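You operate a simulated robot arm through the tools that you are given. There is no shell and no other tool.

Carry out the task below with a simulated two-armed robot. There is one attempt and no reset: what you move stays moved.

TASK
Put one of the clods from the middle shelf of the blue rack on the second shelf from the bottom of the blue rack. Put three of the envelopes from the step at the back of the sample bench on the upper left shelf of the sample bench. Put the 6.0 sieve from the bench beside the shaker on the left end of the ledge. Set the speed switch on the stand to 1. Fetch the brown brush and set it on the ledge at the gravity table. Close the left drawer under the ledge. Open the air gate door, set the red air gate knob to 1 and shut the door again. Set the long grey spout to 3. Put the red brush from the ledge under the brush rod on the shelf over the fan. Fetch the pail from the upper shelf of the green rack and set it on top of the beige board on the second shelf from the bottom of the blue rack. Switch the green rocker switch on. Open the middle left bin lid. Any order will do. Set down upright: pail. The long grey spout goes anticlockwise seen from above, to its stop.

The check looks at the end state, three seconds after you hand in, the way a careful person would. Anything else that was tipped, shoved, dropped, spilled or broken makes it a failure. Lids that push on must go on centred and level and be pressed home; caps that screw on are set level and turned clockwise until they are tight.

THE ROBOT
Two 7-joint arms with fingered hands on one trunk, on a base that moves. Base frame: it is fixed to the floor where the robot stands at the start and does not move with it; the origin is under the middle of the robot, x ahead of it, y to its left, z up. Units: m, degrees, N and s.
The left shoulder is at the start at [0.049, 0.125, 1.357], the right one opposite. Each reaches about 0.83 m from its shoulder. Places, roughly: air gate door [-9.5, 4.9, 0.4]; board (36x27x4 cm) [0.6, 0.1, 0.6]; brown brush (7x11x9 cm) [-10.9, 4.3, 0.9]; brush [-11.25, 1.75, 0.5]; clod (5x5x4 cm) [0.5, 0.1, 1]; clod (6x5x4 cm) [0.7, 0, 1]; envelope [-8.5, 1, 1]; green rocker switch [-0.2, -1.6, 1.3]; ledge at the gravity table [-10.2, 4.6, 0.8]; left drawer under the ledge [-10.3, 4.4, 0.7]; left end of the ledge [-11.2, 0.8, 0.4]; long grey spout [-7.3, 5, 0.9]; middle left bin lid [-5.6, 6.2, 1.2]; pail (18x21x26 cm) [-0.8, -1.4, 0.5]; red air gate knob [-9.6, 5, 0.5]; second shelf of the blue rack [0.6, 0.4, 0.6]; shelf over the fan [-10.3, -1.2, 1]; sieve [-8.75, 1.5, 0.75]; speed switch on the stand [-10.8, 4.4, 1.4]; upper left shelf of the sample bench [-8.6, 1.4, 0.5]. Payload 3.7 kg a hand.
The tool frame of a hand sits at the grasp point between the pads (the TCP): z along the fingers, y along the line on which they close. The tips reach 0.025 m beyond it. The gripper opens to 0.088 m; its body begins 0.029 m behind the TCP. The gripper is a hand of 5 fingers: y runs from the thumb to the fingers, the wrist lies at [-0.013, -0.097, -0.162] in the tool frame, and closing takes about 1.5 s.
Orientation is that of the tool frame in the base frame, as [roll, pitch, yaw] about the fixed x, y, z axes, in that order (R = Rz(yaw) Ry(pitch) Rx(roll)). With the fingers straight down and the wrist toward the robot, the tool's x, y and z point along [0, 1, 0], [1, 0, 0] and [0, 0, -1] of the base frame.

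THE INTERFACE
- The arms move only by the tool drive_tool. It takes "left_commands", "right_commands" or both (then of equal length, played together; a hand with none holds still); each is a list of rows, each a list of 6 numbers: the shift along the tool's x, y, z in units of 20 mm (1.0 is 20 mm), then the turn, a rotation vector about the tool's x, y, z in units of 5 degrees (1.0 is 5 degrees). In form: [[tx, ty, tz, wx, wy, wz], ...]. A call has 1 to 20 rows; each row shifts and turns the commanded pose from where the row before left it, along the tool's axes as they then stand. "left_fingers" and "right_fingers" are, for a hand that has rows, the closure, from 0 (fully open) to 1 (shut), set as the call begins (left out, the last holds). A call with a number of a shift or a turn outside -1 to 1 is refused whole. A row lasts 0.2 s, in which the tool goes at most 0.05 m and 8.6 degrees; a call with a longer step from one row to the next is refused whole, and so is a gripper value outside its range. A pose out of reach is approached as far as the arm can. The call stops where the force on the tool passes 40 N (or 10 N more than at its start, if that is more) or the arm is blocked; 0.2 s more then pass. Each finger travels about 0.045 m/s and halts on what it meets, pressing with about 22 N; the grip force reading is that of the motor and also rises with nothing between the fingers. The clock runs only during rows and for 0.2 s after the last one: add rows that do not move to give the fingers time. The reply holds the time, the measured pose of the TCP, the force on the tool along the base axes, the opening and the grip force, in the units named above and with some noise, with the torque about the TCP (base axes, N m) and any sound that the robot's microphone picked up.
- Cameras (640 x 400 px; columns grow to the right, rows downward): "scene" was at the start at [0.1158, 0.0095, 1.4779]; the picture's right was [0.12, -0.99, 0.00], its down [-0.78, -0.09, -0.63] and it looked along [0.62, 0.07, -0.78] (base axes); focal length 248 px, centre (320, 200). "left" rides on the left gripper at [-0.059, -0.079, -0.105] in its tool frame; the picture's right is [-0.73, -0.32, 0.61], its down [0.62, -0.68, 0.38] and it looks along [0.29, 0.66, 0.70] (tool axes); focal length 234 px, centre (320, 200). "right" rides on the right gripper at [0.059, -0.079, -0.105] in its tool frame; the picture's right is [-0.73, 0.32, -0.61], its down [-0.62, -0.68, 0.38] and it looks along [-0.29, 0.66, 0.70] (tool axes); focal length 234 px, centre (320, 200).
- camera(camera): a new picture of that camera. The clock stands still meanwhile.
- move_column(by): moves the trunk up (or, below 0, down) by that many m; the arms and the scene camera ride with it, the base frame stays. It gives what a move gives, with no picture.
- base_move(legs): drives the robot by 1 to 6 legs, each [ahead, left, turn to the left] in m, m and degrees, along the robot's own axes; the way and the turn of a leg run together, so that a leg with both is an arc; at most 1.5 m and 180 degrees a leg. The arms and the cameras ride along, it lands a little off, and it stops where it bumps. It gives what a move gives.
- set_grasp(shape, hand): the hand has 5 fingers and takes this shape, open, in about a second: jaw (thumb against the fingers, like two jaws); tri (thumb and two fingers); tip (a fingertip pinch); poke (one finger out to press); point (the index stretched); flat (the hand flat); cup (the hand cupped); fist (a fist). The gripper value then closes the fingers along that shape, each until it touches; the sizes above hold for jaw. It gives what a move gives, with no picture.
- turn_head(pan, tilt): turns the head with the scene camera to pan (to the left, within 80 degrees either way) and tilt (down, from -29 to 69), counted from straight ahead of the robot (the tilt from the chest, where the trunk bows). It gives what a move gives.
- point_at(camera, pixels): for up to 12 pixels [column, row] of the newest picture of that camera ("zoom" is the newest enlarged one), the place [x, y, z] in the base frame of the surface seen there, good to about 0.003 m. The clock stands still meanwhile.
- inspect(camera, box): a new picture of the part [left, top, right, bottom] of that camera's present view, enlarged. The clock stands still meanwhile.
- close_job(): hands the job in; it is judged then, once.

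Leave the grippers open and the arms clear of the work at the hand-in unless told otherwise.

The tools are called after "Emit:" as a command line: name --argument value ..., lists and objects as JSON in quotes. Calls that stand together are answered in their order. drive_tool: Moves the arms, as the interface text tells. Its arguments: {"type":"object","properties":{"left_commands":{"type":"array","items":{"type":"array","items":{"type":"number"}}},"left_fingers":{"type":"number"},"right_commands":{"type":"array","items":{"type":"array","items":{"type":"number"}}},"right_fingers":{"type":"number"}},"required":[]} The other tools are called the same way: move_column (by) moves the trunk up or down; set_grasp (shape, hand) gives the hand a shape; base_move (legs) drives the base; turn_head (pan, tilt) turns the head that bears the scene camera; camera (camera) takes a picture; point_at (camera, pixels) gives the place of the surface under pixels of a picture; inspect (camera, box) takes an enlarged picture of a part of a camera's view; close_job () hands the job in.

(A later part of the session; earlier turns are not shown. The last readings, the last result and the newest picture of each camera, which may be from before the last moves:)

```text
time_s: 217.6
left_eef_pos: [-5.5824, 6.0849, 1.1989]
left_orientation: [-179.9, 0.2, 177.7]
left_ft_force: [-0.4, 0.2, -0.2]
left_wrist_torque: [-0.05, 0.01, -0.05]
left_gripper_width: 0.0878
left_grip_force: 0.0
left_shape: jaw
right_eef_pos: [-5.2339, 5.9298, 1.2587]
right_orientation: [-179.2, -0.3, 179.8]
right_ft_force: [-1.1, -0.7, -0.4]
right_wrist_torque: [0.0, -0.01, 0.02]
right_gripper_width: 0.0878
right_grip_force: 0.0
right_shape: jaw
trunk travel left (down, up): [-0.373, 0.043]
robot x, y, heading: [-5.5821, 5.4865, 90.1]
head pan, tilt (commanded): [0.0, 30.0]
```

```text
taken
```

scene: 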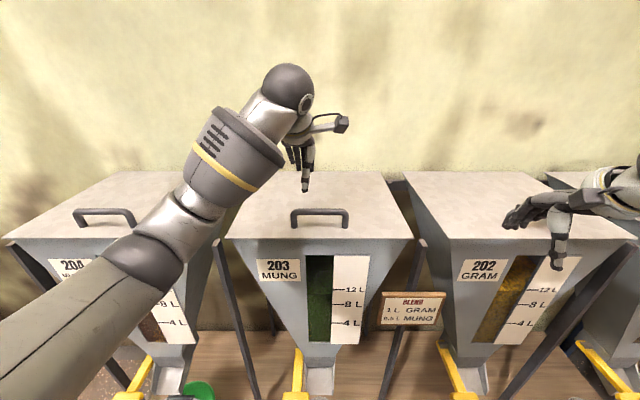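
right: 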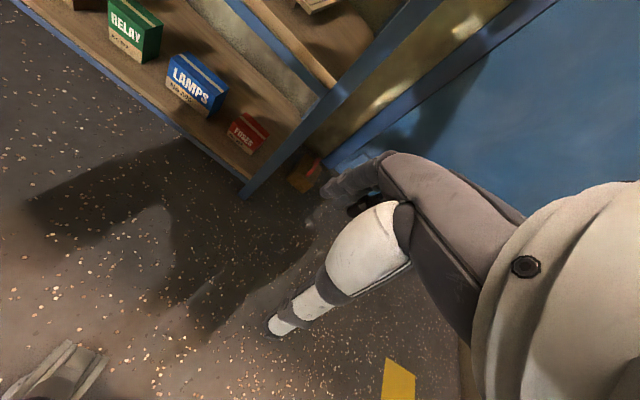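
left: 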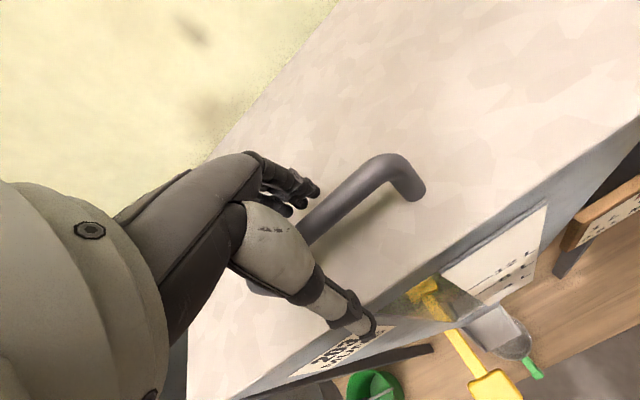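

The bar is between thumb and fingers. I close the hand.

Emit:
drive_tool --left_commands '[[0, 0, 0, 0, 0, 0], [0, 0, 0, 0, 0, 0], [0, 0, 0, 0, 0, 0], [0, 0, 0, 0, 0, 0], [0, 0, 0, 0, 0, 0], [0, 0, 0, 0, 0, 0], [0, 0, 0, 0, 0, 0], [0, 0, 0, 0, 0, 0], [0, 0, 0, 0, 0, 0]]' --left_fingers 1

Emit:
camera --camera "left"

```text
time_s: 219.6
left_eef_pos: [-5.5819, 6.0853, 1.1985]
left_orientation: [-179.9, 0.2, 177.7]
left_ft_force: [-0.4, 0.0, -4.4]
left_wrist_torque: [-0.01, 0.0, -0.14]
left_gripper_width: 0.0
left_grip_force: 21.9
left_shape: jaw
right_eef_pos: [-5.2333, 5.9319, 1.2588]
right_orientation: [-179.2, -0.2, 179.8]
right_ft_force: [-1.1, -0.3, -0.9]
right_wrist_torque: [0.01, 0.01, -0.03]
right_gripper_width: 0.088
right_grip_force: 0.0
right_shape: jaw
trunk travel left (down, up): [-0.373, 0.043]
robot x, y, heading: [-5.5719, 5.4871, 89.9]
head pan, tilt (commanded): [0.0, 30.0]
```

```text
taken
```

left: 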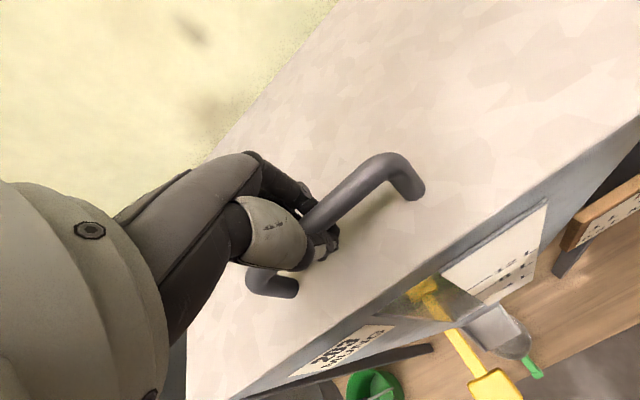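

The fingers have closed around the bar as a loop. I lift along the lid's arc, first about 25°.

Emit:
drive_tool --left_commands '[[0, 0.14, -0.675, 0, 0, 0], [0, 0.14, -0.675, 0, 0, 0], [0, 0.19, -0.66, 0, 0, 0], [0, 0.19, -0.66, 0, 0, 0], [0, 0.25, -0.64, 0, 0, 0], [0, 0.25, -0.64, 0, 0, 0], [0, 0.31, -0.615, 0, 0, 0], [0, 0.31, -0.615, 0, 0, 0], [0, 0.36, -0.59, 0, 0, 0], [0, 0.36, -0.59, 0, 0, 0], [0, 0, 0, 0, 0, 0]]'

Emit:
camera --camera "scene"

```text
time_s: 222.0
left_eef_pos: [-5.5822, 6.1334, 1.3279]
left_orientation: [179.9, 0.3, 177.6]
left_ft_force: [-5.4, -10.8, 2.4]
left_wrist_torque: [-0.04, -0.11, -0.08]
left_gripper_width: 0.0003
left_grip_force: 22.0
left_shape: jaw
right_eef_pos: [-5.235, 5.9286, 1.2592]
right_orientation: [-179.3, -0.1, 179.9]
right_ft_force: [0.1, -0.4, -0.2]
right_wrist_torque: [-0.04, 0.01, -0.02]
right_gripper_width: 0.0877
right_grip_force: 0.1
right_shape: jaw
trunk travel left (down, up): [-0.373, 0.043]
robot x, y, heading: [-5.5819, 5.4853, 90.3]
head pan, tilt (commanded): [0.0, 30.0]
```

```text
taken
```

scene: 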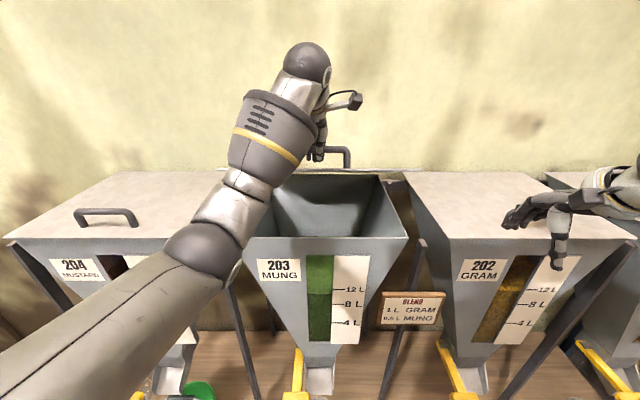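

The lid is rising. I check the geometry from the left camera.

Emit:
camera --camera "left"

Emit:
inspect --camera "scene" --box '[230, 100, 430, 240]'

```text
taken
```

left: 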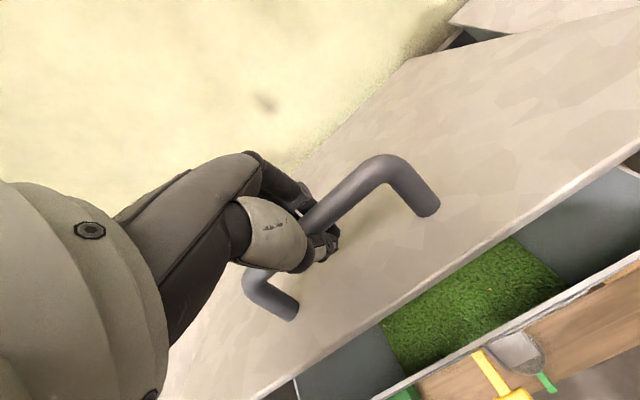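

```text
2.86 times, centred on (330, 170) of scene
```

zoom: 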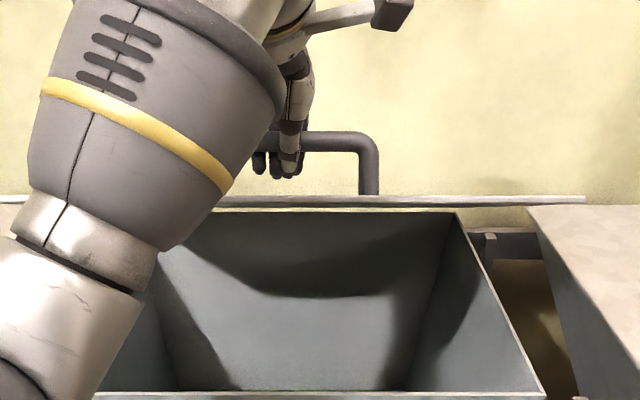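

Works: about 25° open. There is 11 N pushing back along y, so I ease 3 mm and continue the arc to about 50°.

Emit:
drive_tool --left_commands '[[0, -0.15, -0.1, 0, 0, 0], [0, 0.39, -0.56, 0, 0, 0], [0, 0.39, -0.56, 0, 0, 0], [0, 0.44, -0.53, 0, 0, 0], [0, 0.44, -0.53, 0, 0, 0], [0, 0.485, -0.485, 0, 0, 0], [0, 0.485, -0.485, 0, 0, 0], [0, 0.525, -0.44, 0, 0, 0], [0, 0.525, -0.44, 0, 0, 0], [0, 0.56, -0.395, 0, 0, 0], [0, 0.56, -0.395, 0, 0, 0], [0, 0, 0, 0, 0, 0]]'

Emit:
camera --camera "scene"

Emit:
camera --camera "left"

```text
time_s: 224.6
left_eef_pos: [-5.5798, 6.2101, 1.4143]
left_orientation: [-179.8, 0.2, 177.6]
left_ft_force: [4.0, 2.2, -8.9]
left_wrist_torque: [-0.06, -0.13, -0.18]
left_gripper_width: 0.0
left_grip_force: 21.4
left_shape: jaw
left hand out of reach, approached as far as the arm can: row 10, 11
right_eef_pos: [-5.2328, 5.9316, 1.2589]
right_orientation: [-179.2, -0.2, 179.9]
right_ft_force: [-0.3, 0.5, 0.5]
right_wrist_torque: [-0.04, -0.01, -0.02]
right_gripper_width: 0.0876
right_grip_force: 0.1
right_shape: jaw
trunk travel left (down, up): [-0.373, 0.043]
robot x, y, heading: [-5.5794, 5.4841, 90.0]
head pan, tilt (commanded): [0.0, 30.0]
```

```text
taken
```

scene: 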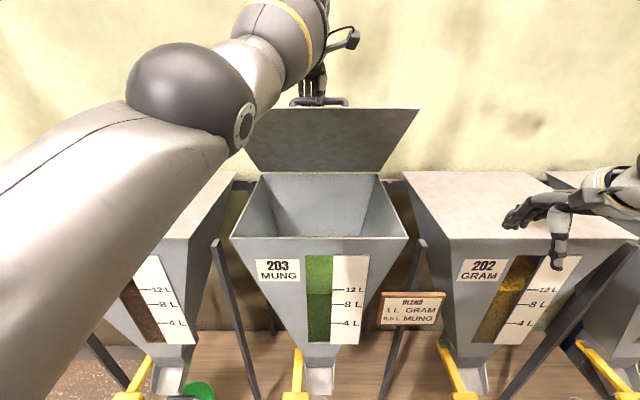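

```text
taken
```

left: 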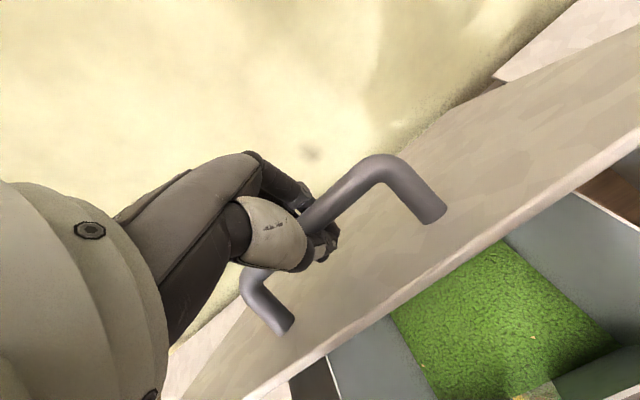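

Lid at about 47° and the left arm is at its reach. Now the right hand should support the lid from below: I close it, and turn it to point ahead.

Emit:
drive_tool --right_commands '[[0, 0, 0, -1, 0, 0], [0, 0, 0, -1, 0, 0], [0, 0, 0, -1, 0, 0], [0, 0, 0, -1, 0, 0], [0, 0, 0, -1, 0, 0], [0, 0, 0, -1, 0, 0], [0, 0, 0, -1, 0, 0], [0, 0, 0, -1, 0, 0], [0, 0, 0, -1, 0, 0], [0, 0, 0, -1, 0, 0], [0, 0, 0, -1, 0, 0], [0, 0, 0, -1, 0, 0], [0, 0, 0, -1, 0, 0], [0, 0, 0, -1, 0, 0], [0, 0, 0, -1, 0, 0], [0, 0, 0, -1, 0, 0], [0, 0, 0, -1, 0, 0], [0, 0, 0, -1, 0, 0], [0, 0, 0, 0, 0, 0]]' --right_fingers 1

Emit:
camera --camera "scene"

```text
time_s: 228.6
left_eef_pos: [-5.582, 6.2105, 1.4145]
left_orientation: [-179.9, 0.1, 177.7]
left_ft_force: [6.2, 3.1, -6.9]
left_wrist_torque: [-0.09, -0.09, -0.19]
left_gripper_width: 0.0001
left_grip_force: 22.0
left_shape: jaw
right_eef_pos: [-5.2328, 5.9297, 1.2595]
right_orientation: [90.7, -0.2, 180.0]
right_ft_force: [0.2, 0.6, 0.4]
right_wrist_torque: [-0.01, 0.0, 0.02]
right_gripper_width: 0.0001
right_grip_force: 22.4
right_shape: jaw
trunk travel left (down, up): [-0.373, 0.043]
robot x, y, heading: [-5.5813, 5.4848, 89.6]
head pan, tilt (commanded): [0.0, 30.0]
```

```text
taken
```

scene: 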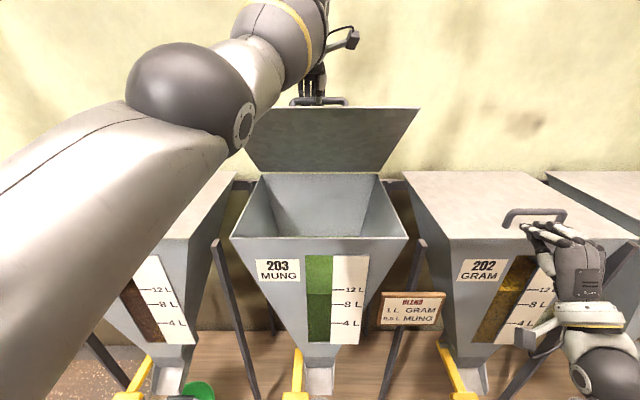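

The right hand points ahead. I move it left to x −5.45 and up to z 1.34, in front of the lid opening.

Emit:
drive_tool --right_commands '[[0.98, 0.37, 0, 0, 0, 0], [0.98, 0.37, 0, 0, 0, 0], [0.98, 0.37, 0, 0, 0, 0], [0.98, 0.37, 0, 0, 0, 0], [0.98, 0.37, 0, 0, 0, 0], [0.98, 0.37, 0, 0, 0, 0], [0.98, 0.37, 0, 0, 0, 0], [0.98, 0.37, 0, 0, 0, 0], [0.98, 0.37, 0, 0, 0, 0], [0.98, 0.37, 0, 0, 0, 0], [0.98, 0.37, 0, 0, 0, 0], [0, 0, 0, 0, 0, 0]]'

Emit:
camera --camera "scene"

```text
time_s: 231.2
left_eef_pos: [-5.5817, 6.2095, 1.4143]
left_orientation: [-179.9, 0.1, 177.7]
left_ft_force: [6.6, 2.4, -7.3]
left_wrist_torque: [-0.06, -0.11, -0.24]
left_gripper_width: 0.0
left_grip_force: 21.9
left_shape: jaw
right_eef_pos: [-5.4494, 5.9333, 1.3396]
right_orientation: [90.9, -0.2, 179.8]
right_ft_force: [-0.2, 0.2, 0.3]
right_wrist_torque: [-0.03, -0.02, -0.04]
right_gripper_width: 0.0002
right_grip_force: 22.2
right_shape: jaw
trunk travel left (down, up): [-0.373, 0.043]
robot x, y, heading: [-5.5798, 5.4871, 90.1]
head pan, tilt (commanded): [0.0, 30.0]
```

```text
taken
```

scene: 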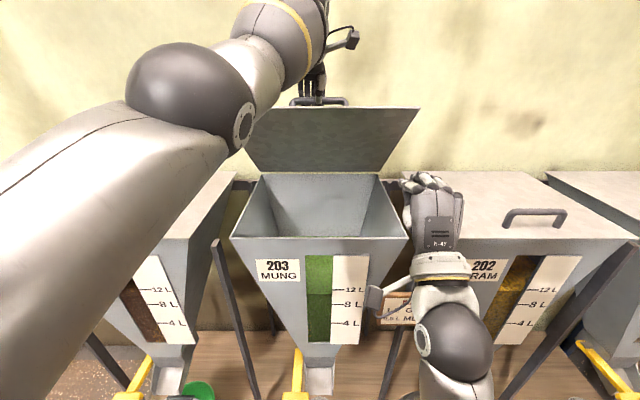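

I advance the right hand 0.22 m under the raised lid.

Emit:
drive_tool --right_commands '[[0.2, 0, 1, 0, 0, 0], [0.2, 0, 1, 0, 0, 0], [0.2, 0, 1, 0, 0, 0], [0, 0, 1, 0, 0, 0], [0, 0, 1, 0, 0, 0], [0, 0, 1, 0, 0, 0], [0, 0, 1, 0, 0, 0], [0, 0, 1, 0, 0, 0], [0, 0, 1, 0, 0, 0], [0, 0, 1, 0, 0, 0], [0, 0, 0.6, 0, 0, 0], [0, 0, 0, 0, 0, 0]]'

Emit:
camera --camera "scene"

Emit:
camera --camera "right"

```text
time_s: 233.8
left_eef_pos: [-5.582, 6.2099, 1.4147]
left_orientation: [-179.9, 0.1, 177.8]
left_ft_force: [4.7, 2.5, -6.6]
left_wrist_torque: [-0.08, -0.1, -0.18]
left_gripper_width: 0.0001
left_grip_force: 22.0
left_shape: jaw
right_eef_pos: [-5.4601, 6.1451, 1.3375]
right_orientation: [90.9, -0.2, 179.9]
right_ft_force: [0.4, 0.0, -0.4]
right_wrist_torque: [-0.02, 0.0, -0.02]
right_gripper_width: 0.0
right_grip_force: 22.0
right_shape: jaw
trunk travel left (down, up): [-0.373, 0.043]
robot x, y, heading: [-5.5787, 5.4841, 90.1]
head pan, tilt (commanded): [0.0, 30.0]
```

```text
taken
```

scene: 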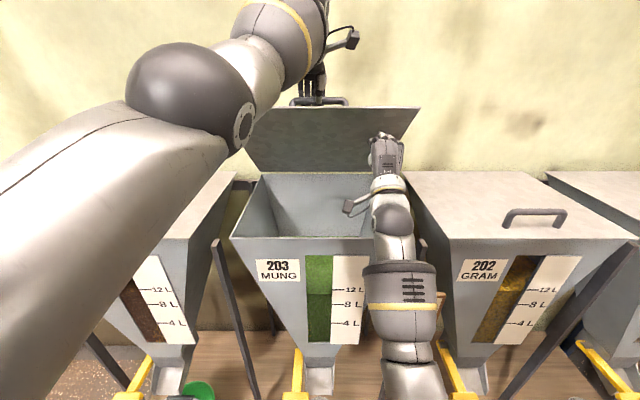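

```text
taken
```

right: 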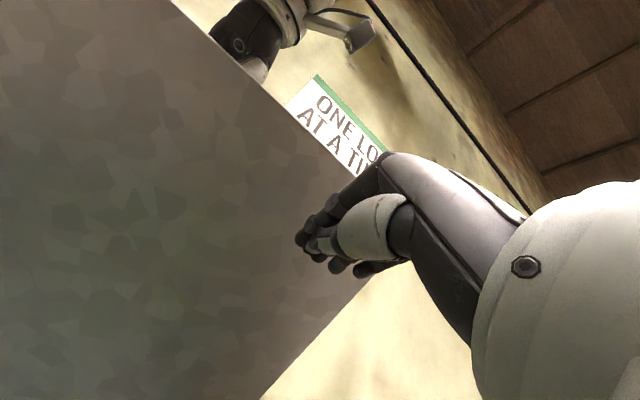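

The right hand is under the lid near its right side. I push forward and up until it carries the lid.

Emit:
drive_tool --right_commands '[[0.3, 0.2, 0.6, 0, 0, 0], [0.3, 0.2, 0.6, 0, 0, 0], [0.3, 0.3, 0.5, 0, 0, 0], [0, 0.3, 0.5, 0, 0, 0], [0, 0.3, 0.4, 0, 0, 0], [0, 0, 0, 0, 0, 0]]'

Emit:
camera --camera "right"

```text
time_s: 235.0
left_eef_pos: [-5.5825, 6.2138, 1.4185]
left_orientation: [179.1, 0.2, 177.6]
left_ft_force: [3.2, 21.4, 0.6]
left_wrist_torque: [-0.05, 0.0, -0.17]
left_gripper_width: 0.0
left_grip_force: 22.0
left_shape: jaw
right_eef_pos: [-5.477, 6.196, 1.3582]
right_orientation: [91.1, -0.2, 179.9]
right_ft_force: [0.8, -18.9, -8.1]
right_wrist_torque: [0.0, 0.04, -0.09]
right_gripper_width: 0.0
right_grip_force: 22.3
right_shape: jaw
trunk travel left (down, up): [-0.373, 0.043]
robot x, y, heading: [-5.5769, 5.484, 89.7]
head pan, tilt (commanded): [0.0, 30.0]
stopped in row 6 (right hand): the force on the tool passed its limit at 44 N (the readings are from after the stop); the commanded pose is now the measured one
```

```text
taken
```

right: 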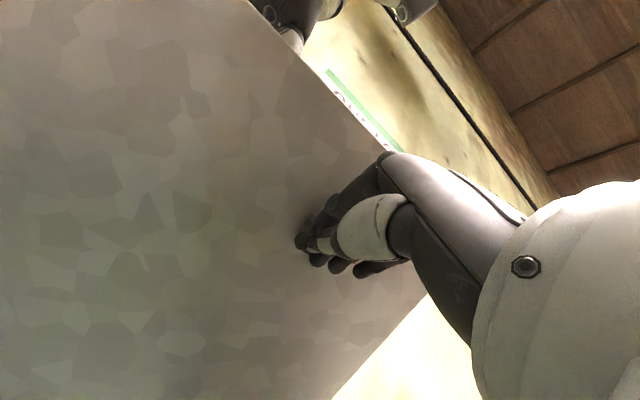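

The right hand now bears on the lid (19 N). I open the left hand only partway (so the thumb doesn't lever on the lid) and lift it off the bar.

Emit:
drive_tool --left_commands '[[0, 0, 0, 0, 0, 0], [0, 0, 0, 0, 0, 0], [0, 0, 0, 0, 0, 0], [0, 0, 0, 0, 0, 0], [0, 0, 0, 0, 0, 0], [0, 0, -0.3, 0, 0, 0], [0, 0, -0.5, 0, 0, 0], [0, 0, -0.5, 0, 0, 0], [0, 0, -0.5, 0, 0, 0], [0, 0, 0, 0, 0, 0]]' --left_fingers 0.55

Emit:
camera --camera "left"

Emit:
camera --camera "scene"

```text
time_s: 237.2
left_eef_pos: [-5.5869, 6.1998, 1.4553]
left_orientation: [178.4, 0.2, 177.7]
left_ft_force: [0.7, 9.7, 2.5]
left_wrist_torque: [0.39, -0.04, 0.02]
left_gripper_width: 0.0388
left_grip_force: 14.1
left_shape: jaw
left hand out of reach, approached as far as the arm can: row 7, 9
right_eef_pos: [-5.4794, 6.1976, 1.3579]
right_orientation: [91.3, -0.2, 179.8]
right_ft_force: [2.1, -5.3, -10.0]
right_wrist_torque: [-0.19, 0.07, -0.04]
right_gripper_width: 0.0
right_grip_force: 22.4
right_shape: jaw
trunk travel left (down, up): [-0.373, 0.043]
robot x, y, heading: [-5.5755, 5.4864, 90.0]
head pan, tilt (commanded): [0.0, 30.0]
```

```text
taken
```

left: 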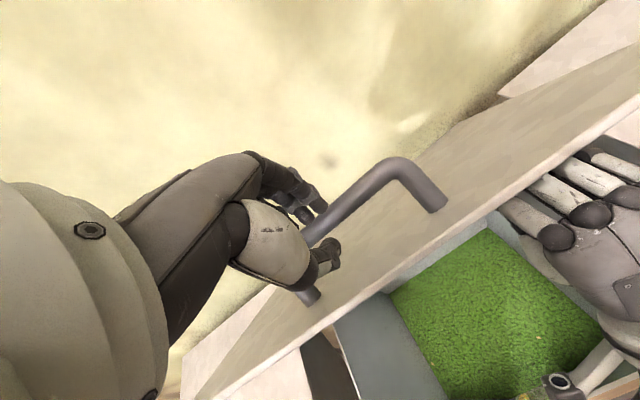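

```text
taken
```

scene: 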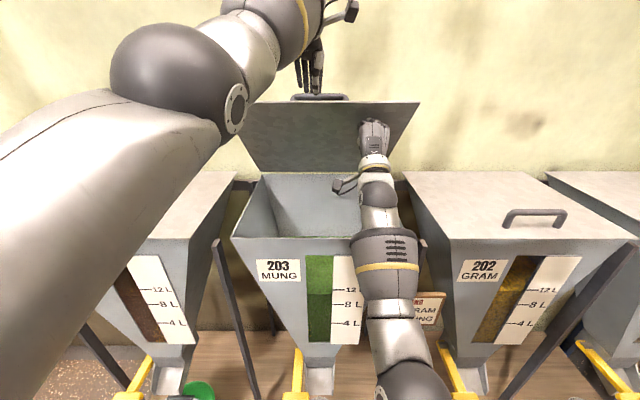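

The left fingertips still straddle the bar and the arm can't go higher, so I lower the lid slightly with the right hand while the left stays up.

Emit:
drive_tool --right_commands '[[0, -0.5, -0.4, 0, 0, 0], [0, -0.5, -0.4, 0, 0, 0], [0, -0.5, -0.4, 0, 0, 0], [0, -0.3, -0.2, 0, 0, 0], [0, 0, 0, 0, 0, 0]]'

Emit:
camera --camera "left"

```text
time_s: 238.4
left_eef_pos: [-5.587, 6.1972, 1.4495]
left_orientation: [179.1, 0.3, 177.8]
left_ft_force: [1.1, -3.0, 4.9]
left_wrist_torque: [0.01, -0.03, -0.01]
left_gripper_width: 0.0059
left_grip_force: 21.7
left_shape: jaw
right_eef_pos: [-5.4777, 6.1656, 1.327]
right_orientation: [90.9, -0.2, 179.9]
right_ft_force: [-0.1, -0.2, 0.4]
right_wrist_torque: [-0.01, 0.01, -0.01]
right_gripper_width: 0.0
right_grip_force: 21.7
right_shape: jaw
trunk travel left (down, up): [-0.373, 0.043]
robot x, y, heading: [-5.5766, 5.4889, 90.1]
head pan, tilt (commanded): [0.0, 30.0]
```

```text
taken
```

left: 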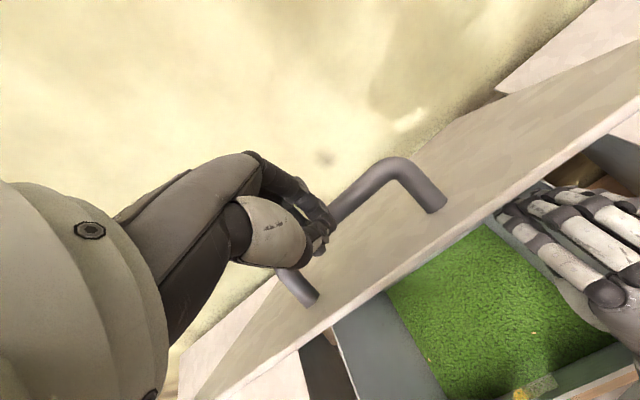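

The left fingers still pinch the bar. I bring the right hand back up to support the lid, then open the left wider.

Emit:
drive_tool --right_commands '[[0, 0.3, 0.2, 0, 0, 0], [0, 0.5, 0.3, 0, 0, 0], [0, 0.4, 0.3, 0, 0, 0], [0, 0.2, 0.2, 0, 0, 0], [0, 0, 0, 0, 0, 0]]'

Emit:
drive_tool --left_commands '[[0, 0, 0, 0, 0, 0], [0, 0, 0, 0, 0, 0], [0, 0, 0, 0, 0, 0], [0, 0, 0, 0, 0, 0], [0, 0, 0, 0, 0, 0]]' --left_fingers 0.2

Emit:
camera --camera "left"

```text
time_s: 239.6
left_eef_pos: [-5.5878, 6.1965, 1.4503]
left_orientation: [179.1, 0.1, 177.7]
left_ft_force: [0.0, -4.3, 3.8]
left_wrist_torque: [-0.02, -0.01, 0.02]
left_gripper_width: 0.0056
left_grip_force: 21.7
left_shape: jaw
right_eef_pos: [-5.4786, 6.1842, 1.3541]
right_orientation: [90.9, -0.2, 179.8]
right_ft_force: [-0.7, 0.5, 0.5]
right_wrist_torque: [0.0, -0.02, 0.01]
right_gripper_width: 0.0
right_grip_force: 22.5
right_shape: jaw
trunk travel left (down, up): [-0.373, 0.043]
robot x, y, heading: [-5.578, 5.4854, 90.1]
head pan, tilt (commanded): [0.0, 30.0]
```

```text
time_s: 240.8
left_eef_pos: [-5.5876, 6.1912, 1.4559]
left_orientation: [178.6, 0.2, 177.7]
left_ft_force: [-0.9, -18.6, 24.5]
left_wrist_torque: [0.44, 0.19, 0.22]
left_gripper_width: 0.059
left_grip_force: 0.1
left_shape: jaw
right_eef_pos: [-5.4791, 6.1794, 1.3572]
right_orientation: [90.5, -0.1, 180.0]
right_ft_force: [0.0, -0.6, -0.5]
right_wrist_torque: [-0.02, 0.01, 0.01]
right_gripper_width: 0.0
right_grip_force: 21.7
right_shape: jaw
trunk travel left (down, up): [-0.373, 0.043]
robot x, y, heading: [-5.5746, 5.4848, 90.1]
head pan, tilt (commanded): [0.0, 30.0]
```

```text
taken
```

left: 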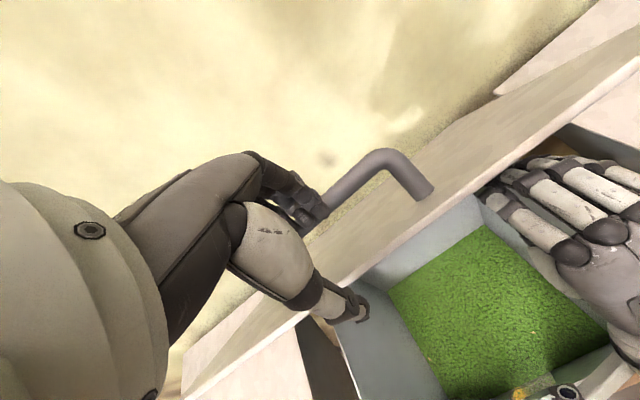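

Emit:
inspect --camera "scene" --box '[200, 40, 460, 240]'

Emit:
camera --camera "right"

```text
2.00 times, centred on (330, 140) of scene
```

zoom: 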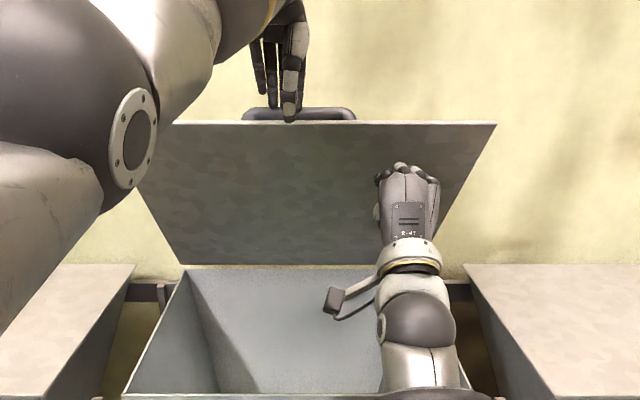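

```text
taken
```

right: 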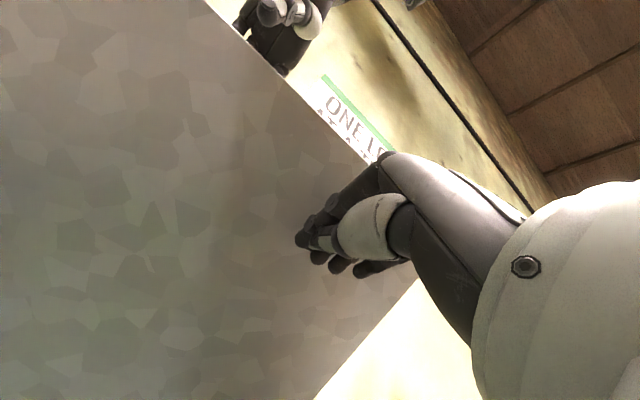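

The lid is still held near 48°, with the left fingertips just behind the bar. I raise the trunk 0.04 m: this lifts the left hand clear and the right hand up against the lid.

Emit:
move_column --by 0.04

Emit:
camera --camera "scene"

Emit:
camera --camera "left"

```text
time_s: 241.6
left_eef_pos: [-5.5884, 6.1971, 1.489]
left_orientation: [179.3, 0.2, 177.8]
left_ft_force: [0.1, 0.1, 0.7]
left_wrist_torque: [0.03, -0.02, 0.0]
left_gripper_width: 0.0702
left_grip_force: 0.1
left_shape: jaw
right_eef_pos: [-5.478, 6.1863, 1.3935]
right_orientation: [90.9, -0.2, -180.0]
right_ft_force: [1.0, -1.6, -1.0]
right_wrist_torque: [-0.02, -0.01, 0.05]
right_gripper_width: 0.0
right_grip_force: 21.9
right_shape: jaw
trunk travel left (down, up): [-0.413, 0.003]
robot x, y, heading: [-5.5771, 5.4828, 90.3]
head pan, tilt (commanded): [0.0, 30.0]
```

```text
taken
```

scene: 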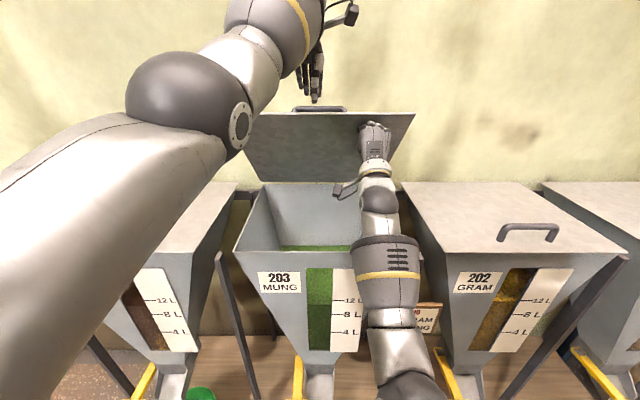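

```text
taken
```

left: 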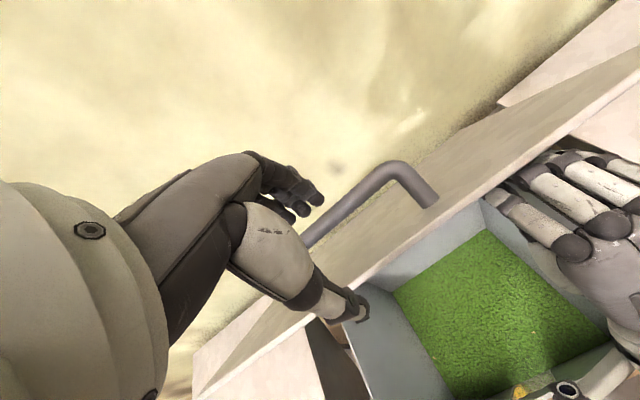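

The left hand is clear above the bar. I draw it back toward the robot.

Emit:
drive_tool --left_commands '[[0.3, -1, -0.1, 0, 0, 0], [0.3, -1, -0.1, 0, 0, 0], [0.3, -1, -0.1, 0, 0, 0], [0.3, -1, 0, 0, 0, 0], [0.3, -1, 0, 0, 0, 0], [0.3, -1, 0, 0, 0, 0], [0.3, -1, 0, 0, 0, 0], [0.3, -1, 0, 0, 0, 0], [0.3, -1, 0, 0, 0, 0], [0, 0, 0, 0, 0, 0]]' --left_fingers 0

Emit:
camera --camera "scene"

```text
time_s: 243.8
left_eef_pos: [-5.647, 6.0186, 1.4907]
left_orientation: [179.3, 0.2, 177.8]
left_ft_force: [-0.1, -0.3, -0.9]
left_wrist_torque: [0.01, 0.03, -0.02]
left_gripper_width: 0.0878
left_grip_force: 0.1
left_shape: jaw
right_eef_pos: [-5.4774, 6.1867, 1.3943]
right_orientation: [90.9, -0.2, 179.9]
right_ft_force: [-0.1, -1.5, -1.3]
right_wrist_torque: [-0.02, 0.02, 0.0]
right_gripper_width: 0.0001
right_grip_force: 21.9
right_shape: jaw
trunk travel left (down, up): [-0.413, 0.003]
robot x, y, heading: [-5.5754, 5.482, 90.0]
head pan, tilt (commanded): [0.0, 30.0]
```

```text
taken
```

scene: 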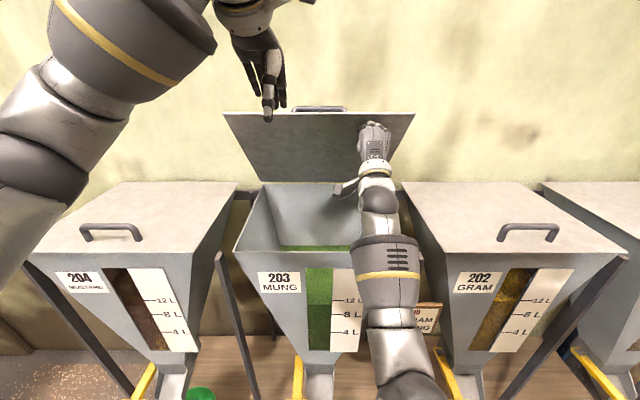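

The lid rests on the right hand (1.5 N). I push it further open, forward 0.12 m.

Emit:
drive_tool --right_commands '[[0, 0, 0.6, 0, 0, 0], [0, 0, 0.6, 0, 0, 0], [0, 0, 0.6, 0, 0, 0], [0, 0, 0.6, 0, 0, 0], [0, 0, 0.6, 0, 0, 0], [0, 0, 0.6, 0, 0, 0], [0, 0, 0.6, 0, 0, 0], [0, 0, 0.6, 0, 0, 0], [0, 0, 0.6, 0, 0, 0], [0, 0, 0.6, 0, 0, 0], [0, 0, 0, 0, 0, 0]]'

Emit:
camera --camera "scene"

```text
time_s: 246.2
left_eef_pos: [-5.6475, 6.0181, 1.4918]
left_orientation: [179.2, 0.3, 177.8]
left_ft_force: [-0.1, 0.8, 0.2]
left_wrist_torque: [0.0, 0.0, 0.02]
left_gripper_width: 0.0878
left_grip_force: 0.1
left_shape: jaw
right_eef_pos: [-5.4781, 6.3063, 1.3931]
right_orientation: [90.9, -0.2, 179.8]
right_ft_force: [0.2, -2.6, 0.6]
right_wrist_torque: [0.06, 0.01, 0.03]
right_gripper_width: 0.0
right_grip_force: 22.0
right_shape: jaw
trunk travel left (down, up): [-0.413, 0.003]
robot x, y, heading: [-5.579, 5.4843, 89.9]
head pan, tilt (commanded): [0.0, 30.0]
```

```text
taken
```

scene: 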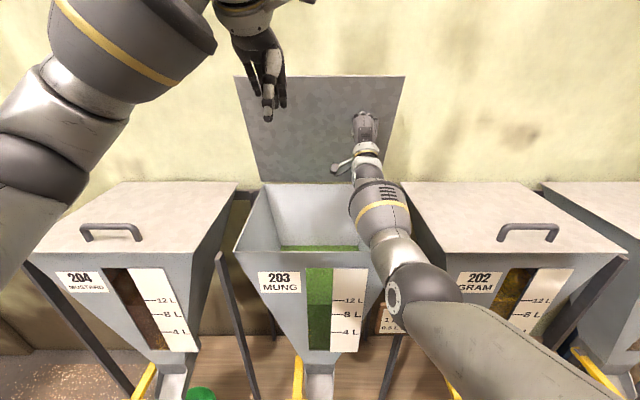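

About 75° open. I push further 0.05 m with the arm, and then let the base follow.

Emit:
drive_tool --right_commands '[[0, 0, 0.5, 0, 0, 0], [0, 0, 0.5, 0, 0, 0], [0, 0, 0.5, 0, 0, 0], [0, 0, 0.5, 0, 0, 0], [0, 0, 0.5, 0, 0, 0], [0, 0, 0, 0, 0, 0]]'

Emit:
base_move --legs '[[0.05, 0, 0]]'

Emit:
camera --camera "scene"

```text
time_s: 247.6
left_eef_pos: [-5.6471, 6.0179, 1.4909]
left_orientation: [179.3, 0.2, 177.6]
left_ft_force: [0.1, -0.8, 0.0]
left_wrist_torque: [-0.06, -0.01, -0.04]
left_gripper_width: 0.0877
left_grip_force: 0.0
left_shape: jaw
right_eef_pos: [-5.4771, 6.3285, 1.3956]
right_orientation: [90.8, -0.2, 179.8]
right_ft_force: [-0.3, -2.5, -1.9]
right_wrist_torque: [-0.01, -0.03, 0.03]
right_gripper_width: 0.0002
right_grip_force: 22.4
right_shape: jaw
right hand out of reach, approached as far as the arm can: row 3, 4, 5
trunk travel left (down, up): [-0.413, 0.003]
robot x, y, heading: [-5.5754, 5.4795, 89.9]
head pan, tilt (commanded): [0.0, 30.0]
```

```text
time_s: 248.6
left_eef_pos: [-5.6477, 6.0463, 1.4925]
left_orientation: [179.2, 0.2, 177.8]
left_ft_force: [0.0, -0.7, 0.5]
left_wrist_torque: [-0.02, 0.01, 0.0]
left_gripper_width: 0.0875
left_grip_force: 0.0
left_shape: jaw
right_eef_pos: [-5.4767, 6.3534, 1.4005]
right_orientation: [89.5, -0.4, 179.7]
right_ft_force: [1.6, -23.9, -1.7]
right_wrist_torque: [-0.01, 0.01, 0.01]
right_gripper_width: 0.0
right_grip_force: 22.2
right_shape: jaw
trunk travel left (down, up): [-0.413, 0.003]
robot x, y, heading: [-5.5761, 5.5158, 89.9]
head pan, tilt (commanded): [0.0, 30.0]
stopped in leg 1: the force on the tool passed its limit at 159 N (the readings are from after the stop); the commanded pose is now the measured one
```

```text
taken
```

scene: 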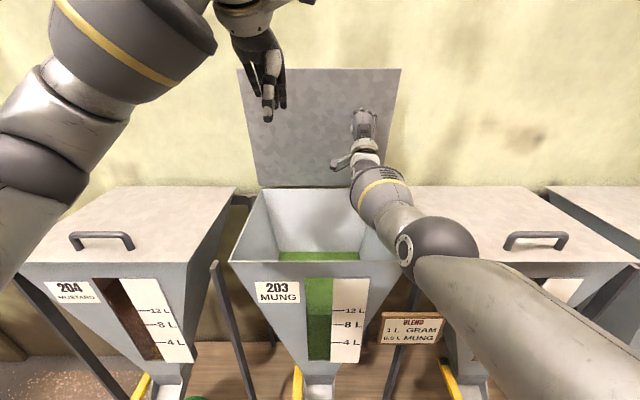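

The lid has reached its stop (a brief 159 N peak). I slowly take the right hand back and watch whether the lid stays.

Emit:
drive_tool --right_commands '[[0, 0, -0.3, 0, 0, 0], [0, 0, -0.3, 0, 0, 0], [0, 0, -0.3, 0, 0, 0], [0, 0, 0, 0, 0, 0], [0, 0, 0, 0, 0, 0]]'

Emit:
inspect --camera "scene" --box '[200, 40, 460, 240]'

```text
time_s: 249.8
left_eef_pos: [-5.6484, 6.0522, 1.4902]
left_orientation: [179.4, 0.3, 177.8]
left_ft_force: [0.4, -0.5, -0.3]
left_wrist_torque: [-0.02, -0.02, 0.03]
left_gripper_width: 0.0878
left_grip_force: 0.0
left_shape: jaw
right_eef_pos: [-5.4783, 6.3401, 1.3959]
right_orientation: [89.8, -0.3, 180.0]
right_ft_force: [-0.6, -0.3, -0.2]
right_wrist_torque: [-0.01, -0.03, 0.0]
right_gripper_width: 0.0
right_grip_force: 21.9
right_shape: jaw
trunk travel left (down, up): [-0.413, 0.003]
robot x, y, heading: [-5.5765, 5.516, 90.2]
head pan, tilt (commanded): [0.0, 30.0]
```

```text
2.00 times, centred on (330, 140) of scene
```

zoom: 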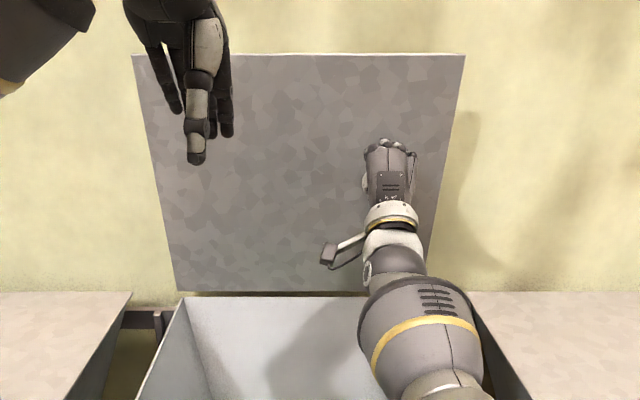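

No more force on the hand. I retreat further and measure the lid's tilt.

Emit:
drive_tool --right_commands '[[0, 0, -1, 0, 0, 0], [0, 0, -1, 0, 0, 0], [0, 0, -1, 0, 0, 0], [0, 0, -1, 0, 0, 0], [0, 0, -1, 0, 0, 0], [0, 0, -1, 0, 0, 0], [0, 0, -1, 0, 0, 0], [0, 0, -1, 0, 0, 0], [0, 0, -1, 0, 0, 0], [0, 0, -1, 0, 0, 0], [0, 0, -1, 0, 0, 0], [0, 0, -1, 0, 0, 0], [0, 0, 0, 0, 0, 0]]'

Emit:
camera --camera "scene"

Emit:
point_at --camera "scene" --pixels '[[330, 75], [330, 110], [330, 150], [330, 175], [385, 80], [420, 100]]'

```text
time_s: 252.6
left_eef_pos: [-5.6481, 6.053, 1.4917]
left_orientation: [179.4, 0.2, 177.8]
left_ft_force: [-0.9, 0.0, -0.3]
left_wrist_torque: [0.03, 0.0, 0.02]
left_gripper_width: 0.0876
left_grip_force: 0.1
left_shape: jaw
right_eef_pos: [-5.4786, 6.1017, 1.3969]
right_orientation: [89.8, -0.4, 179.8]
right_ft_force: [0.2, 0.1, -0.4]
right_wrist_torque: [0.0, 0.04, -0.02]
right_gripper_width: 0.0
right_grip_force: 21.8
right_shape: jaw
trunk travel left (down, up): [-0.413, 0.003]
robot x, y, heading: [-5.5772, 5.5171, 90.0]
head pan, tilt (commanded): [0.0, 30.0]
```

```text
taken
```

scene: 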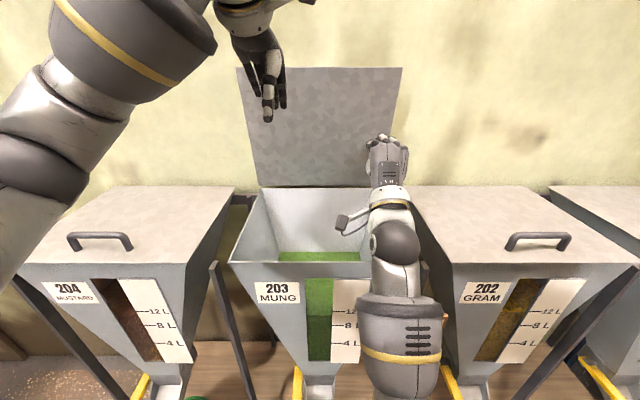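

```text
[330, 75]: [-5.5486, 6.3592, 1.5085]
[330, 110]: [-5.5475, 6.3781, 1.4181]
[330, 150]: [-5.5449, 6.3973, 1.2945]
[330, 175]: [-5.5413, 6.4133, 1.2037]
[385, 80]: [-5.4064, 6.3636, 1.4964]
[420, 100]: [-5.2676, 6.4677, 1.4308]
```

The lid stands open at about 80° on its own. I back away and turn left to look toward the spouts.

Emit:
base_move --legs '[[-0.25, 0, 0], [0, 0, 90]]'

Emit:
turn_head --pan 0 --tilt 20

Emit:
camera --camera "scene"

```text
time_s: 258.2
left_eef_pos: [-6.1108, 5.1857, 1.4896]
left_orientation: [179.4, 0.2, -91.1]
left_ft_force: [-0.1, 0.4, -0.2]
left_wrist_torque: [0.0, -0.01, 0.03]
left_gripper_width: 0.0877
left_grip_force: 0.1
left_shape: jaw
right_eef_pos: [-6.163, 5.3534, 1.3961]
right_orientation: [89.8, -0.3, -89.0]
right_ft_force: [0.6, -0.4, -0.5]
right_wrist_torque: [0.01, 0.03, 0.01]
right_gripper_width: 0.0
right_grip_force: 21.5
right_shape: jaw
trunk travel left (down, up): [-0.413, 0.003]
robot x, y, heading: [-5.5742, 5.2658, -178.9]
head pan, tilt (commanded): [0.0, 30.0]
```

```text
time_s: 258.9
left_eef_pos: [-6.1103, 5.1843, 1.4905]
left_orientation: [179.4, 0.2, -91.1]
left_ft_force: [-1.2, 0.1, 0.0]
left_wrist_torque: [-0.03, 0.0, 0.01]
left_gripper_width: 0.0879
left_grip_force: 0.0
left_shape: jaw
right_eef_pos: [-6.1637, 5.3529, 1.3967]
right_orientation: [89.8, -0.4, -89.1]
right_ft_force: [0.4, -0.5, -0.1]
right_wrist_torque: [-0.03, 0.0, -0.04]
right_gripper_width: 0.0
right_grip_force: 21.7
right_shape: jaw
trunk travel left (down, up): [-0.413, 0.003]
robot x, y, heading: [-5.5782, 5.2664, -179.1]
head pan, tilt (commanded): [0.0, 20.0]
```

```text
taken
```

scene: 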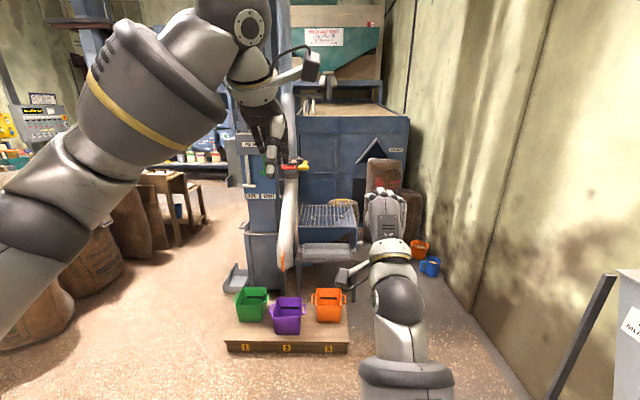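

I see the long spout at about (290,220) over a platform numbered 1 (green), 2 (purple), 3 (orange). My arms block the view, so I lower both and open the right hand.

Emit:
drive_tool --left_commands '[[0.6, -0.4, 1, 0, 0, 0], [0.6, -0.4, 1, 0, 0, 0], [0.6, -0.4, 1, 0, 0, 0], [0.6, -0.4, 1, 0, 0, 0], [0.6, -0.4, 1, 0, 0, 0], [0.6, -0.4, 1, 0, 0, 0], [0.6, -0.4, 1, 0, 0, 0], [0.6, -0.4, 1, 0, 0, 0], [0.6, 0, 1, 0, 0, 0], [0.6, 0, 1, 0, 0, 0], [0.6, 0, 1, 0, 0, 0], [0.6, 0, 1, 0, 0, 0], [0, 0, 1, 0, 0, 0], [0, 0, 1, 0, 0, 0], [0, 0, 1, 0, 0, 0], [0, 0, 1, 0, 0, 0], [0, 0, 1, 0, 0, 0], [0, 0, 1, 0, 0, 0]]' --right_commands '[[-0.5, 0, -0.6, 1, 0, 0], [-0.5, 0, -0.6, 1, 0, 0], [-0.5, 0, -0.6, 1, 0, 0], [-0.5, 0, -0.6, 1, 0, 0], [-0.5, 0, -0.6, 1, 0, 0], [-0.5, 0, 0, 1, 0, 0], [-0.5, 0, 0, 1, 0, 0], [-0.5, 0, 0, 1, 0, 0], [-0.5, 0, 0, 1, 0, 0], [-0.5, 0, 0.3, 1, 0, 0], [-0.5, 0, 0.3, 1, 0, 0], [-0.5, 0, 0.3, 1, 0, 0], [-0.5, 0, 0.5, 1, 0, 0], [0, -0.2, 0.6, 1, 0, 0], [0, -0.2, 0.6, 1, 0, 0], [0, -0.2, 0.8, 1, 0, 0], [0, -0.2, 0.8, 1, 0, 0], [0, -0.2, 0.8, 1, 0, 0]]' --right_fingers 0

Emit:
camera --camera "scene"

```text
time_s: 262.8
left_eef_pos: [-6.0528, 5.0398, 1.1291]
left_orientation: [179.5, 0.2, -91.1]
left_ft_force: [0.1, -0.3, 0.4]
left_wrist_torque: [0.01, 0.01, -0.02]
left_gripper_width: 0.0876
left_grip_force: 0.1
left_shape: jaw
right_eef_pos: [-6.1214, 5.4864, 1.3075]
right_orientation: [180.0, -0.4, -89.1]
right_ft_force: [0.3, -0.1, -0.2]
right_wrist_torque: [0.03, 0.04, -0.02]
right_gripper_width: 0.0877
right_grip_force: 0.1
right_shape: jaw
trunk travel left (down, up): [-0.413, 0.003]
robot x, y, heading: [-5.5788, 5.2662, -178.8]
head pan, tilt (commanded): [0.0, 20.0]
```

```text
taken
```

scene: 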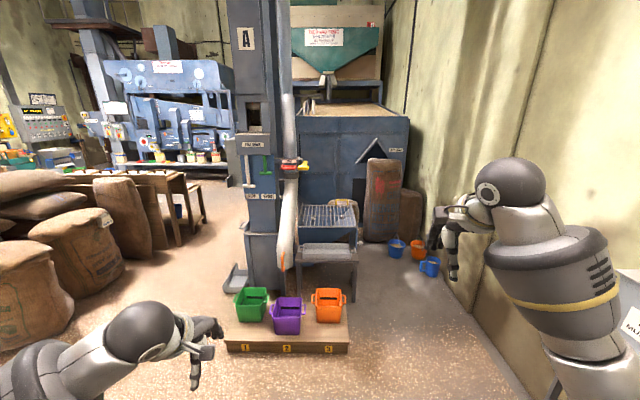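

I take an enlarged view of the spout and column, and measure.

Emit:
inspect --camera "scene" --box '[210, 100, 370, 360]'

Emit:
point_at --camera "scene" --pixels '[[287, 110], [289, 150], [290, 190], [287, 230], [284, 262], [295, 163], [250, 300], [287, 315], [327, 305], [285, 340], [262, 200], [330, 255]]'

```text
1.54 times, centred on (290, 230) of scene
```

zoom: 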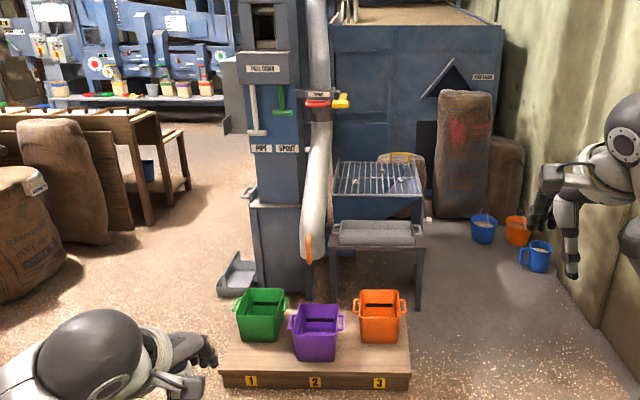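

```text
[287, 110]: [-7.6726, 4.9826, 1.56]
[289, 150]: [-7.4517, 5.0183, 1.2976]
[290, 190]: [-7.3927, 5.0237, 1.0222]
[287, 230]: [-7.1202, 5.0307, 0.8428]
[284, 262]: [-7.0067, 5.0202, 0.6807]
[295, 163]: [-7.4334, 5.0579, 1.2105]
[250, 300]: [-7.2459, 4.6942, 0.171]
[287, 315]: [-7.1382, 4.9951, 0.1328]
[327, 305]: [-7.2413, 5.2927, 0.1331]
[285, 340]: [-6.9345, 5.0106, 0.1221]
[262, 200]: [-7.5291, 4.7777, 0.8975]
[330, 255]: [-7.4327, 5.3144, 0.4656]
```

The spout's mouth (with an orange pointer) is at about (−7.0, 5.02, 0.68), pivoting around (−7.45, 5.02); it now points at bucket 2, and bucket 3 lies on the +y side. There are levers with labels on the column, so I drive 0.45 m closer to read them.

Emit:
base_move --legs '[[0.45, 0, 0]]'

Emit:
turn_head --pan 8 --tilt 20

Emit:
inspect --camera "scene" --box '[230, 60, 430, 240]'

Emit:
camera --camera "scene"

```text
time_s: 265.5
left_eef_pos: [-6.5005, 5.0321, 1.1293]
left_orientation: [179.4, 0.3, -91.2]
left_ft_force: [-0.7, 0.3, -0.4]
left_wrist_torque: [-0.01, 0.02, 0.0]
left_gripper_width: 0.0879
left_grip_force: 0.1
left_shape: jaw
right_eef_pos: [-6.5682, 5.4774, 1.3079]
right_orientation: [179.8, -0.3, -89.1]
right_ft_force: [-0.9, -0.4, 0.9]
right_wrist_torque: [0.01, -0.01, 0.0]
right_gripper_width: 0.0878
right_grip_force: 0.2
right_shape: jaw
trunk travel left (down, up): [-0.413, 0.003]
robot x, y, heading: [-6.0222, 5.2583, -178.7]
head pan, tilt (commanded): [0.0, 20.0]
```

```text
time_s: 266.1
left_eef_pos: [-6.4993, 5.0323, 1.1291]
left_orientation: [179.4, 0.1, -91.2]
left_ft_force: [0.1, 0.3, 1.0]
left_wrist_torque: [0.01, -0.02, 0.01]
left_gripper_width: 0.0878
left_grip_force: 0.0
left_shape: jaw
right_eef_pos: [-6.5671, 5.4783, 1.3082]
right_orientation: [179.7, -0.4, -89.1]
right_ft_force: [-0.6, 0.0, 0.3]
right_wrist_torque: [-0.03, -0.01, 0.01]
right_gripper_width: 0.0875
right_grip_force: 0.0
right_shape: jaw
trunk travel left (down, up): [-0.413, 0.003]
robot x, y, heading: [-6.0248, 5.26, -179.0]
head pan, tilt (commanded): [8.0, 20.0]
```

```text
2.22 times, centred on (330, 150) of scene
```

zoom: 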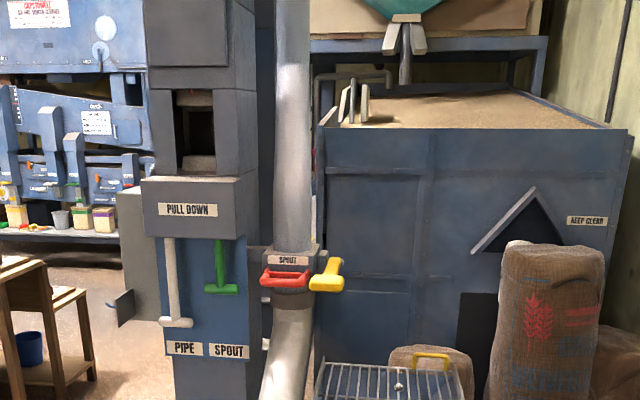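

```text
taken
```

scene: 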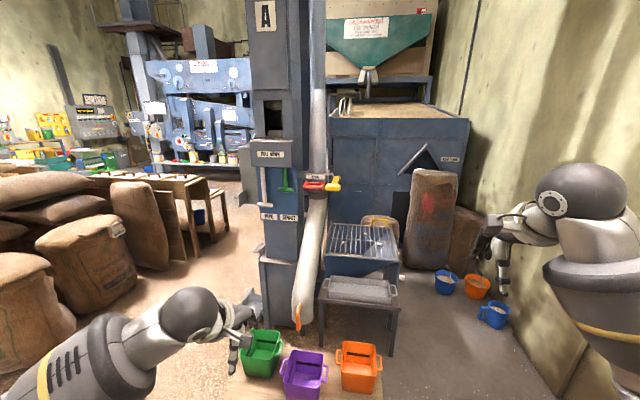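

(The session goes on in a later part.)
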